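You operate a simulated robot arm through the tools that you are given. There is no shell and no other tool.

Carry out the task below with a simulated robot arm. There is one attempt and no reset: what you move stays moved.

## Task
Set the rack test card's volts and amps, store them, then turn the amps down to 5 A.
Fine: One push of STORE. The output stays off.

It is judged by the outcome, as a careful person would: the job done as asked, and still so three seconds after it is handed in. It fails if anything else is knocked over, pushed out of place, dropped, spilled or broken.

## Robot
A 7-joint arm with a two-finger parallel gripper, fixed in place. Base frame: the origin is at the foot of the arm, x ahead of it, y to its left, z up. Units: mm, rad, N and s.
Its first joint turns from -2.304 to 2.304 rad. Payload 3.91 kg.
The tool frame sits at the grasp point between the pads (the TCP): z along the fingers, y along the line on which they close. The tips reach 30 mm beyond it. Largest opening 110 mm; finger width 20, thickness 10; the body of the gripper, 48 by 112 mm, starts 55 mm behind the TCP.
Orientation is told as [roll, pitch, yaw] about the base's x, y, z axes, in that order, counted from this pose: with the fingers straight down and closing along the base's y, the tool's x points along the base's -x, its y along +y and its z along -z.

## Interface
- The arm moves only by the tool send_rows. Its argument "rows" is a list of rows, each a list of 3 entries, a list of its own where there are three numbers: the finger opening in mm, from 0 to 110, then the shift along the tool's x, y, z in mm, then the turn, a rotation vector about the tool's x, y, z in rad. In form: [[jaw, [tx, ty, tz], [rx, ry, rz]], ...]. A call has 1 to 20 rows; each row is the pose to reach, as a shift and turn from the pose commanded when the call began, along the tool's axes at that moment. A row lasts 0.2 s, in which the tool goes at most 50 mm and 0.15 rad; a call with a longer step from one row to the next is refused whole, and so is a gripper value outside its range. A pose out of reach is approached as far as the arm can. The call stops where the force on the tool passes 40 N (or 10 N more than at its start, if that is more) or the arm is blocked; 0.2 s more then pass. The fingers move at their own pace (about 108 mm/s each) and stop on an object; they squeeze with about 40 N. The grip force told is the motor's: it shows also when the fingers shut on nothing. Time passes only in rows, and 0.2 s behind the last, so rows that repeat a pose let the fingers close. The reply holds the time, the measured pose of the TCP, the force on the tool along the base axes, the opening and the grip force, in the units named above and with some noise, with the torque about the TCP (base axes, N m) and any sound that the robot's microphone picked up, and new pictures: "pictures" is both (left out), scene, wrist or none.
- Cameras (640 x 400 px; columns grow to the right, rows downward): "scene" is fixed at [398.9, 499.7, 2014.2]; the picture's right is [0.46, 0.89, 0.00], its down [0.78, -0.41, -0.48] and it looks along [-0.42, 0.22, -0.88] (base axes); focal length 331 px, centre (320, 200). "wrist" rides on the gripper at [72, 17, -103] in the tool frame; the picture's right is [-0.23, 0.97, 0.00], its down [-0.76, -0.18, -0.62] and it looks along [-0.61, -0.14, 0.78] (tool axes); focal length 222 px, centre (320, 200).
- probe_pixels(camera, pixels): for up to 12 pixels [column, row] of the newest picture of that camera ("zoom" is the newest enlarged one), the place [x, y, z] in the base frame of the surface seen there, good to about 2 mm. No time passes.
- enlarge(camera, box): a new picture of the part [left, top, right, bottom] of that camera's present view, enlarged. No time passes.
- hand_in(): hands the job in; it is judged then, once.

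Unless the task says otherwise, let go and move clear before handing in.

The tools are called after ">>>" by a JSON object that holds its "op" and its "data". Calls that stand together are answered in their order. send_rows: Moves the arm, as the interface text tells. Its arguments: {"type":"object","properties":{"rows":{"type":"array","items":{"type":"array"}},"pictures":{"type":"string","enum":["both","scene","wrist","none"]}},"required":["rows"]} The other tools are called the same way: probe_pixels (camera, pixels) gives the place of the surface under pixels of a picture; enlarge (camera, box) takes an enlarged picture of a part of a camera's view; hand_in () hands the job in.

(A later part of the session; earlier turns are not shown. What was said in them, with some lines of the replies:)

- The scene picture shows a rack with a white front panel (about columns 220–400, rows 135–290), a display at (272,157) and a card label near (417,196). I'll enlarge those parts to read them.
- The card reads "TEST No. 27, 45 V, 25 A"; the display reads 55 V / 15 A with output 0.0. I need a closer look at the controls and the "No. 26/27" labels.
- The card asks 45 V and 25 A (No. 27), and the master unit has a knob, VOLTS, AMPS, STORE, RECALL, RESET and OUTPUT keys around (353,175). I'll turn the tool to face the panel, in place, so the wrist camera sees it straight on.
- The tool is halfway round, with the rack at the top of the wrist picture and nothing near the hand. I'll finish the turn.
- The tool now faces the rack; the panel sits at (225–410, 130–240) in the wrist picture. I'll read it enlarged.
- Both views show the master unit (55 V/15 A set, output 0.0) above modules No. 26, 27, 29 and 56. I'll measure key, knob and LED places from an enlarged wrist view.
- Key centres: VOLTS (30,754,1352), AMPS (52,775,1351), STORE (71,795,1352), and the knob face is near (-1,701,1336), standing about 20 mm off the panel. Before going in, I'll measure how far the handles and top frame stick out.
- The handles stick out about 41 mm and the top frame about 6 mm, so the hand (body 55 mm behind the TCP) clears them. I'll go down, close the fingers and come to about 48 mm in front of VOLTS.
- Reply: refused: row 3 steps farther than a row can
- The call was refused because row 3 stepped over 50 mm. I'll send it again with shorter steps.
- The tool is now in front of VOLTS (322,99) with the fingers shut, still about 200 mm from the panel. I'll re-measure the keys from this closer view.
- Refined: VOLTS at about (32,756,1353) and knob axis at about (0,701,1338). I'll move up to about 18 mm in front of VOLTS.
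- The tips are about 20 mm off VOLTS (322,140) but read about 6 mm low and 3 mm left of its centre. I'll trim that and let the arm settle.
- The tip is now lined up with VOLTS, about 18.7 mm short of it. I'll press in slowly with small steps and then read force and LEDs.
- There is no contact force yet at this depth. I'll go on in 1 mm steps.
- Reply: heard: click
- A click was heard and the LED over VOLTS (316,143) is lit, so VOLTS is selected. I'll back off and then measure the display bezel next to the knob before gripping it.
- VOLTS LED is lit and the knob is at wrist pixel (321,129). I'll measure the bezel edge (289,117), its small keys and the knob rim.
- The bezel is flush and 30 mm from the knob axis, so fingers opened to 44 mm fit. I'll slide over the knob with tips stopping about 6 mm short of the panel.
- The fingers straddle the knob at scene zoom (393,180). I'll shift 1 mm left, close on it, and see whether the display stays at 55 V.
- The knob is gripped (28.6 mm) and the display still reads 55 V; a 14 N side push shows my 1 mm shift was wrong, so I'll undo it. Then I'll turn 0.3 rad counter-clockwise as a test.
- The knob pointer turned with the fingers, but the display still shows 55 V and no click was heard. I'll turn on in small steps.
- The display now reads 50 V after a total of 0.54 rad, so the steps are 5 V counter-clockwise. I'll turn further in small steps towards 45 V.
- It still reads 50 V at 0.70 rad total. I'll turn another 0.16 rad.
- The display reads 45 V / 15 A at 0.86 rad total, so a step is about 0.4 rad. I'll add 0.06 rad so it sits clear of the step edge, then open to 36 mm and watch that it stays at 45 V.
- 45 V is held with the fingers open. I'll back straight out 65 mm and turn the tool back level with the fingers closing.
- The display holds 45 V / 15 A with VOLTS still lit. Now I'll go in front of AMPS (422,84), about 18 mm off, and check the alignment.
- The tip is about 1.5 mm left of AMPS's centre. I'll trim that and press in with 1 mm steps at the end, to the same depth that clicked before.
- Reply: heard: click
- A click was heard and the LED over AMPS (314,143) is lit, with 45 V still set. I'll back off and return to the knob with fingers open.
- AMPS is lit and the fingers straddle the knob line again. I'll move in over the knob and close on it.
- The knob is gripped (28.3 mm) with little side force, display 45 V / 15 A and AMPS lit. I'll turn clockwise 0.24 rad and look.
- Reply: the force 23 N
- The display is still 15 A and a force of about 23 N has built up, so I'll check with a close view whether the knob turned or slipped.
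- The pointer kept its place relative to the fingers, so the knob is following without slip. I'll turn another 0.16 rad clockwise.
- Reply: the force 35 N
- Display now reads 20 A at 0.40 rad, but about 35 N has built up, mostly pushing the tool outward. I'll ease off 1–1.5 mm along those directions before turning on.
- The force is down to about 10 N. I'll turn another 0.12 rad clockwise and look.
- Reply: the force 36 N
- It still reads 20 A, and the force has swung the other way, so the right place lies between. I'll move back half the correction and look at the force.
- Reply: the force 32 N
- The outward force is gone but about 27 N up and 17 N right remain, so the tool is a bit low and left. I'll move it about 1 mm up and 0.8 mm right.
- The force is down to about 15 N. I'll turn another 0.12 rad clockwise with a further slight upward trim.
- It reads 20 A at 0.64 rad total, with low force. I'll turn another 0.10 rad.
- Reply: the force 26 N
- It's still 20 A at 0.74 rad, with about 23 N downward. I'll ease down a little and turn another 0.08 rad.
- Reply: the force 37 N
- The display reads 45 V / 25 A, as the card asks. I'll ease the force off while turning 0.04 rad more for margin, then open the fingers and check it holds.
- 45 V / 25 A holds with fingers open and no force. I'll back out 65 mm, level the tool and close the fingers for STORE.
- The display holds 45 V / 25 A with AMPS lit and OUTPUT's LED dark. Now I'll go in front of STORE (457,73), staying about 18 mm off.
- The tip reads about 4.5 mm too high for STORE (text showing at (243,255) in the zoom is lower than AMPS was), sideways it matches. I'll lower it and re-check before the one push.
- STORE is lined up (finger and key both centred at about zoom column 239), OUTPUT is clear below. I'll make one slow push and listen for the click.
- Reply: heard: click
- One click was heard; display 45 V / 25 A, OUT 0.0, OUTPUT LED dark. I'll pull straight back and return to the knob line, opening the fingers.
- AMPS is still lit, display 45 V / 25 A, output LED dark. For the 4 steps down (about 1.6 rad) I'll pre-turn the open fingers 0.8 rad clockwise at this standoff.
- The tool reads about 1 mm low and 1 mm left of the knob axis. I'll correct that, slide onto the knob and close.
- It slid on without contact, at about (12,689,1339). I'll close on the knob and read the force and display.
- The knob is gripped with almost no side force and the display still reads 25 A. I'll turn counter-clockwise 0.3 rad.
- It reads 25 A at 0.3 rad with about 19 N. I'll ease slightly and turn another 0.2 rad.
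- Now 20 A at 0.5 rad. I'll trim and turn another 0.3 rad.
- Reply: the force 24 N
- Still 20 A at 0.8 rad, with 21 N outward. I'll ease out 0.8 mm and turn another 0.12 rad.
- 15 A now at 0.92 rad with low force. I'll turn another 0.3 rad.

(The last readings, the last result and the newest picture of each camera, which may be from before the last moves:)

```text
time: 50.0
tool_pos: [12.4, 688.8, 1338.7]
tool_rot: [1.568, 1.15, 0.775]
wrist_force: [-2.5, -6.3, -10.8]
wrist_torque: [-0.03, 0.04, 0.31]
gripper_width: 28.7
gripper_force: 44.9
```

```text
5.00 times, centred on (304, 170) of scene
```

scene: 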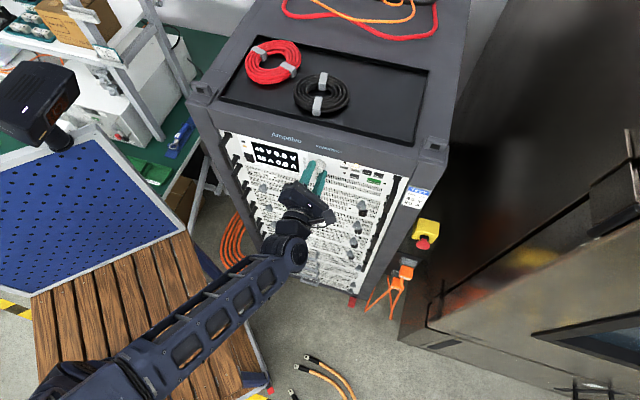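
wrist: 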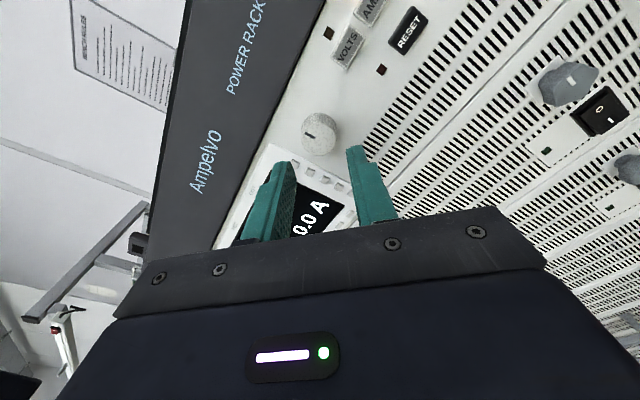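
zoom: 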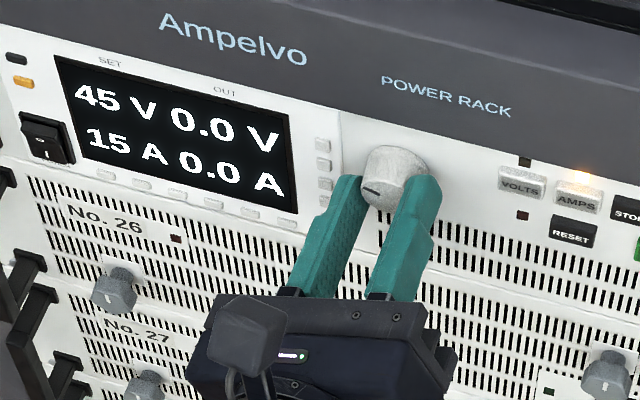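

Still 15 A at 1.22 rad with low force. I'll turn another 0.1 rad.

>>> {"op": "send_rows", "data": {"rows": [[22, [-0.2, -0.1, 0], [0, 0, -0.05]], [22, [-0.3, -0.2, 0], [0, 0, -0.1]]], "pictures": "none"}}

>>> {"op": "enlarge", "data": {"camera": "scene", "box": [240, 130, 368, 210]}}

```text
time: 50.6
tool_pos: [11.9, 687.8, 1339.4]
tool_rot: [1.572, 1.049, 0.776]
wrist_force: [-6.5, -4.4, -9.1]
wrist_torque: [-0.17, -0.15, 0.32]
gripper_width: 28.7
gripper_force: 45.0
```

```text
5.00 times, centred on (304, 170) of scene
```

zoom: 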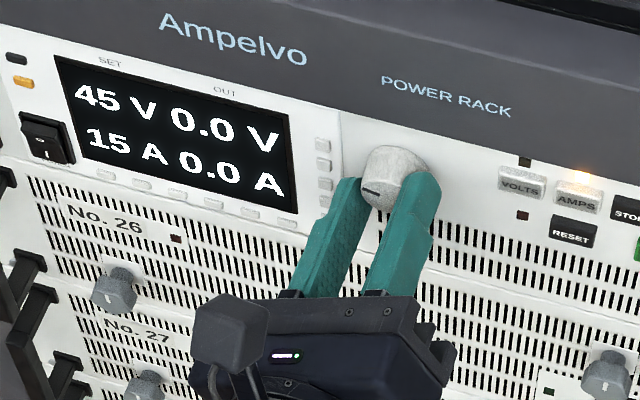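

Still 15 A at 1.32 rad; the pointer is moving with the fingers. I'll turn another 0.08 rad.

>>> {"op": "send_rows", "data": {"rows": [[22, [-0.1, -0.1, 0], [0, 0, -0.04]], [22, [-0.2, -0.2, 0], [0, 0, -0.08]]], "pictures": "none"}}

>>> {"op": "enlarge", "data": {"camera": "scene", "box": [240, 130, 368, 210]}}

```text
time: 51.2
tool_pos: [11.8, 688.6, 1339.3]
tool_rot: [1.57, 0.971, 0.778]
wrist_force: [-9.9, -6.3, -10.4]
wrist_torque: [-0.03, 0.01, 0.53]
gripper_width: 28.5
gripper_force: 45.3
```

```text
5.00 times, centred on (304, 170) of scene
```

zoom: 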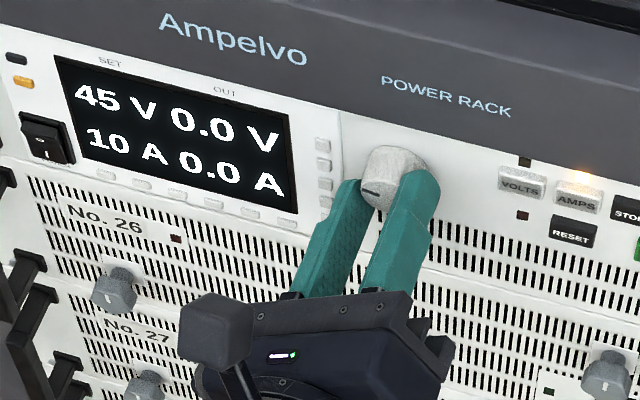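

10 A at 1.40 rad. I'll trim and turn another 0.3 rad towards 5 A.

>>> {"op": "send_rows", "data": {"rows": [[22, [-0.1, -0.5, 0], [0, 0, -0.1]], [22, [-0.1, -0.5, 0], [0, 0, -0.2]], [22, [-0.1, -0.5, 0], [0, 0, -0.3]]], "pictures": "none"}}

>>> {"op": "enlarge", "data": {"camera": "scene", "box": [240, 130, 368, 210]}}

```text
time: 52.0
tool_pos: [11.8, 688.5, 1339.1]
tool_rot: [1.57, 0.67, 0.775]
wrist_force: [-10.4, 10.9, 1.5]
wrist_torque: [0.14, 0.21, 0.32]
gripper_width: 28.5
gripper_force: 45.2
```

```text
5.00 times, centred on (304, 170) of scene
```

zoom: 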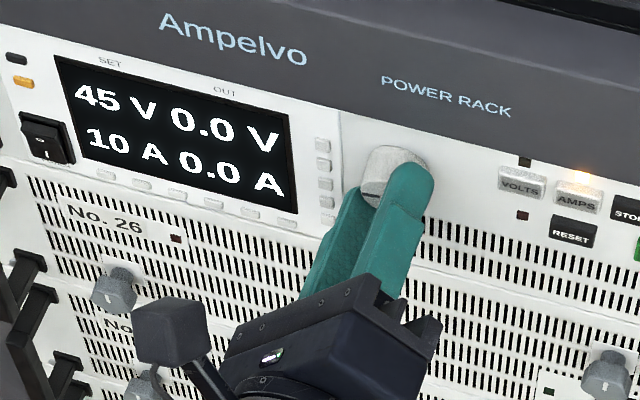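

Still 10 A at 1.70 rad with low side force. I'll turn another 0.1 rad.

>>> {"op": "send_rows", "data": {"rows": [[22, [0, 0, 0.3], [0, 0, -0.05]], [22, [0, 0, 0.4], [0, 0, -0.1]]], "pictures": "none"}}

>>> {"op": "enlarge", "data": {"camera": "scene", "box": [240, 130, 368, 210]}}

```text
time: 52.6
tool_pos: [13.4, 689.0, 1339.8]
tool_rot: [1.572, 0.571, 0.774]
wrist_force: [-1.4, 3.7, 9.9]
wrist_torque: [0.48, 0.54, 0.67]
gripper_width: 28.5
gripper_force: 44.9
```

```text
5.00 times, centred on (304, 170) of scene
```

zoom: 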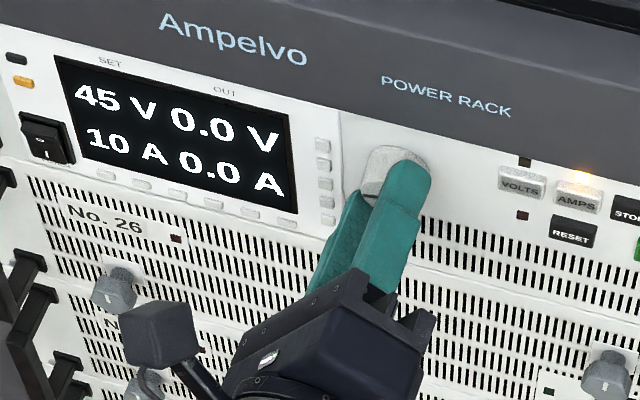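

Still 10 A at 1.80 rad. I'll turn another 0.08 rad.

>>> {"op": "send_rows", "data": {"rows": [[22, [0, 0, 0], [0, 0, -0.04]], [22, [0.2, 0, 0], [0, 0, -0.08]]], "pictures": "none"}}

>>> {"op": "enlarge", "data": {"camera": "scene", "box": [240, 130, 368, 210]}}

```text
time: 53.2
tool_pos: [10.8, 687.9, 1338.4]
tool_rot: [1.574, 0.49, 0.777]
wrist_force: [4.6, 2.6, 16.8]
wrist_torque: [0.42, 0.41, -0.14]
gripper_width: 28.8
gripper_force: 45.2
```

```text
5.00 times, centred on (304, 170) of scene
```

zoom: 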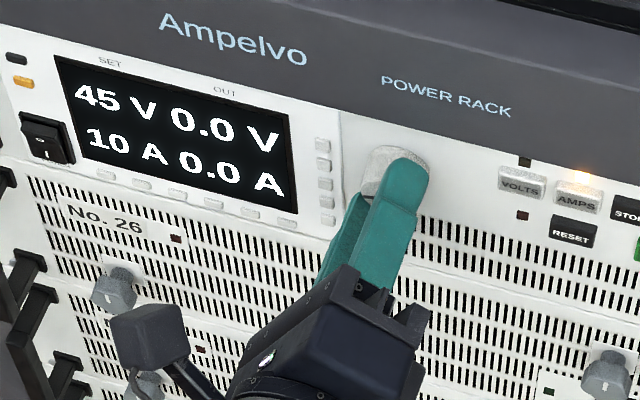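

Still 10 A at 1.88 rad. I'll check with the wrist camera that the knob isn't slipping in the pads.

>>> {"op": "enlarge", "data": {"camera": "wrist", "box": [240, 90, 400, 190]}}

>>> {"op": "enlarge", "data": {"camera": "scene", "box": [296, 150, 344, 180]}}

```text
4.00 times, centred on (320, 140) of wrist
```

zoom: 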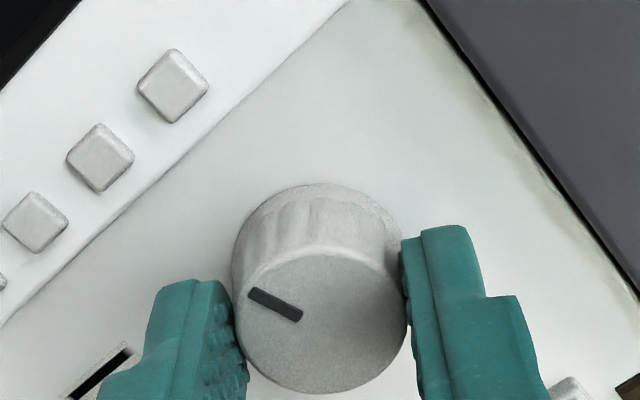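

```text
13.33 times, centred on (320, 165) of scene
```

zoom: 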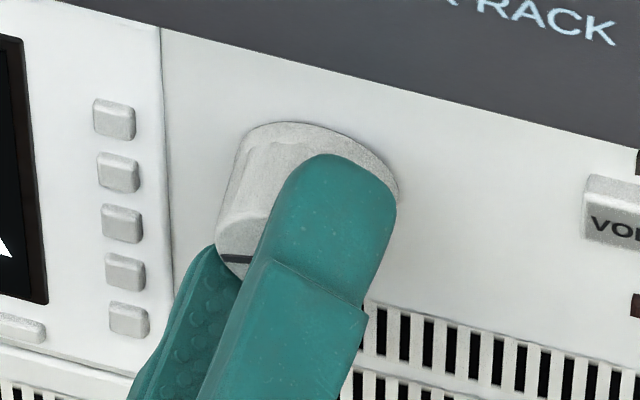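

The pointer keeps its place between the pads (same slope as when gripped), so no slip. I'll turn another 0.06 rad.

>>> {"op": "send_rows", "data": {"rows": [[22, [0.3, 0.2, 0], [0, 0, -0.03]], [22, [0.3, 0.2, 0], [0, 0, -0.06]]], "pictures": "none"}}

>>> {"op": "enlarge", "data": {"camera": "scene", "box": [240, 130, 368, 210]}}

```text
time: 53.8
tool_pos: [12.4, 687.5, 1339.4]
tool_rot: [1.573, 0.428, 0.774]
wrist_force: [7.7, 11.8, 21.5]
wrist_torque: [0.6, 0.6, 0.02]
gripper_width: 28.5
gripper_force: 44.9
```

```text
5.00 times, centred on (304, 170) of scene
```

zoom: 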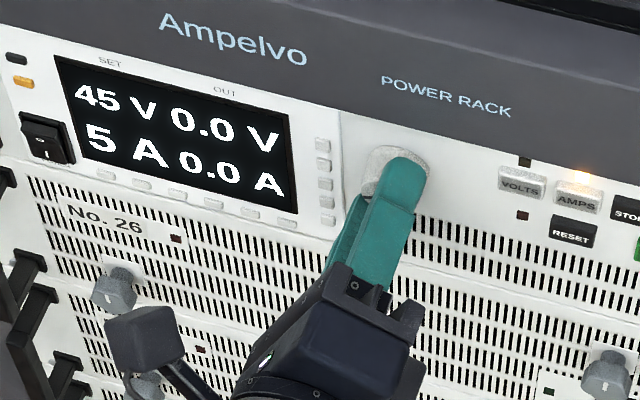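

The display reads 45 V / 5 A. I'll ease the force with 0.05 rad more for margin, then open the fingers and check that it holds.

>>> {"op": "send_rows", "data": {"rows": [[22, [-0.1, 0.9, 0], [0, 0, -0.05]], [22, [-0.1, 0.9, 0], [0, 0, -0.05]], [26, [-0.1, 0.9, 0], [0, 0, -0.05]], [30, [-0.1, 0.9, 0], [0, 0, -0.05]], [34, [-0.1, 0.9, 0], [0, 0, -0.05]], [35, [-0.1, 0.9, 0], [0, 0, -0.05]]], "pictures": "none"}}

>>> {"op": "enlarge", "data": {"camera": "scene", "box": [240, 130, 368, 210]}}

```text
time: 55.2
tool_pos: [12.0, 688.2, 1338.1]
tool_rot: [1.571, 0.383, 0.777]
wrist_force: [-0.1, 0.5, -0.4]
wrist_torque: [0.01, 0.01, -0.01]
gripper_width: 34.7
gripper_force: 0.0
```

```text
5.00 times, centred on (304, 170) of scene
```

zoom: 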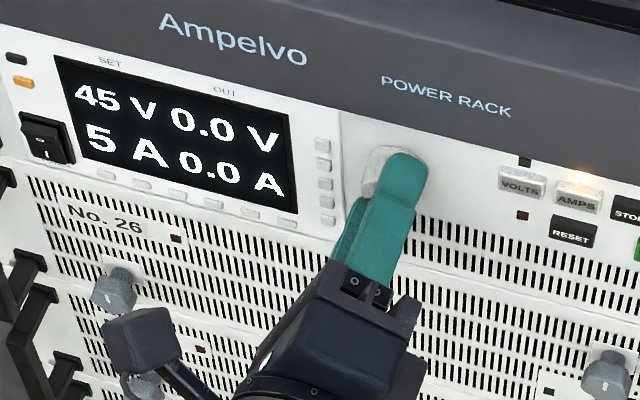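

5 A holds with the fingers open and no force on the tool. I'll back straight out well clear, then level the tool.

>>> {"op": "send_rows", "data": {"rows": [[35, [0, 0, -10], [0, 0, 0]], [35, [0, 0, -35], [0, 0, 0]], [35, [0, 0, -75], [0, 0, 0]], [40, [0, 0, -115], [0, 0, 0.1]], [40, [0, 0, -150], [0, 0, 0.24]], [40, [0, 0, -180], [0, 0, 0.38]], [40, [0, 0, -200], [0, 0, 0.52]], [40, [0, 0, -200], [0, 0, 0.66]], [40, [0, 0, -200], [0, 0, 0.8]], [40, [0, 0, -200], [0, 0, 0.94]], [40, [0, 0, -200], [0, 0, 1.08]], [40, [0, 0, -200], [0, 0, 1.18]], [40, [0, 0, -200], [0, 0, 1.18]]]}}

>>> {"op": "enlarge", "data": {"camera": "wrist", "box": [180, 60, 500, 220]}}

>>> {"op": "enlarge", "data": {"camera": "scene", "box": [240, 130, 400, 230]}}

```text
time: 58.0
tool_pos: [152.1, 545.5, 1339.5]
tool_rot: [1.623, 1.563, 0.83]
wrist_force: [-0.2, 1.0, 0.6]
wrist_torque: [0.0, 0.01, 0.0]
gripper_width: 40.3
gripper_force: 0.0
```

scene: 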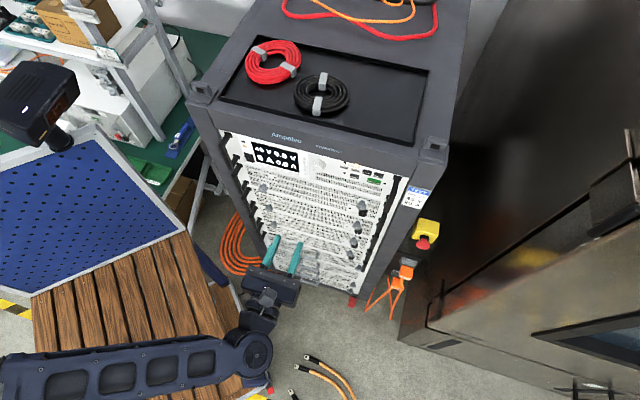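
wrist: 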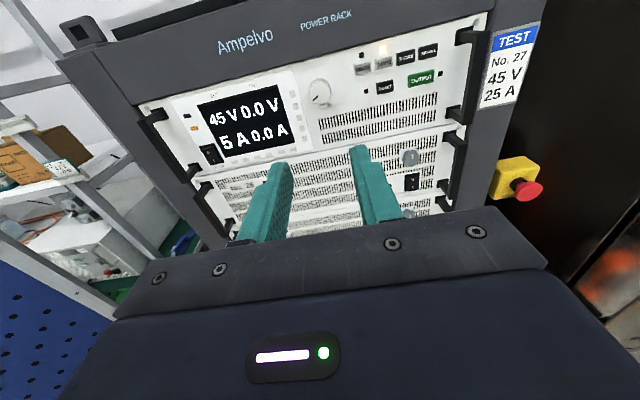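

```text
2.00 times, centred on (340, 140) of wrist
```

zoom: 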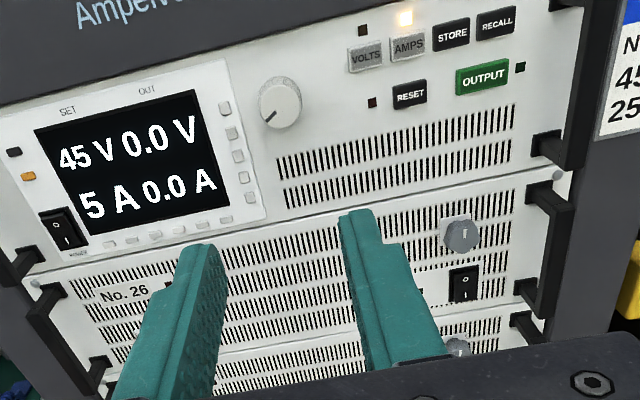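

```text
4.00 times, centred on (320, 180) of scene
```

zoom: 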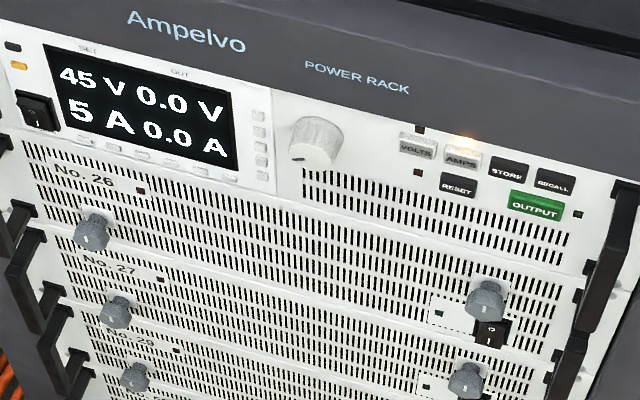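

The display reads SET 45 V / 5 A and OUT 0.0 with the OUTPUT LED dark. The card's 45 V / 25 A was on the display when STORE clicked, once, and the hand is now clear by about 200 mm. The job looks done, so I'm handing in.

>>> {"op": "hand_in", "data": {}}

```text
The job is handed in.
```

The job is done and handed in. The rack now shows 45 V and 5 A set, with the output still off.

- **Card values:** The rack's TEST card (No. 27) asks for 45 V and 25 A. I set both on the top unit and saw them on the display before storing.
- **Store:** I pushed STORE once and heard one click. The panel gives no other sign that the values were saved, so I couldn't check the memory itself.
- **Amps down:** I then turned the amps from 25 A to 5 A. It held at 5 A after I let go of the knob.
- **Output:** I never pressed OUTPUT. Its light stayed dark and the OUT readings stayed at 0.0 V and 0.0 A.

The only controls I used were VOLTS, AMPS, STORE and the main knob. Nothing else was touched or moved, and the arm is about 200 mm clear of where it gripped the knob. I took "No. 27" as part of the card's label and left the module marked No. 27 alone.
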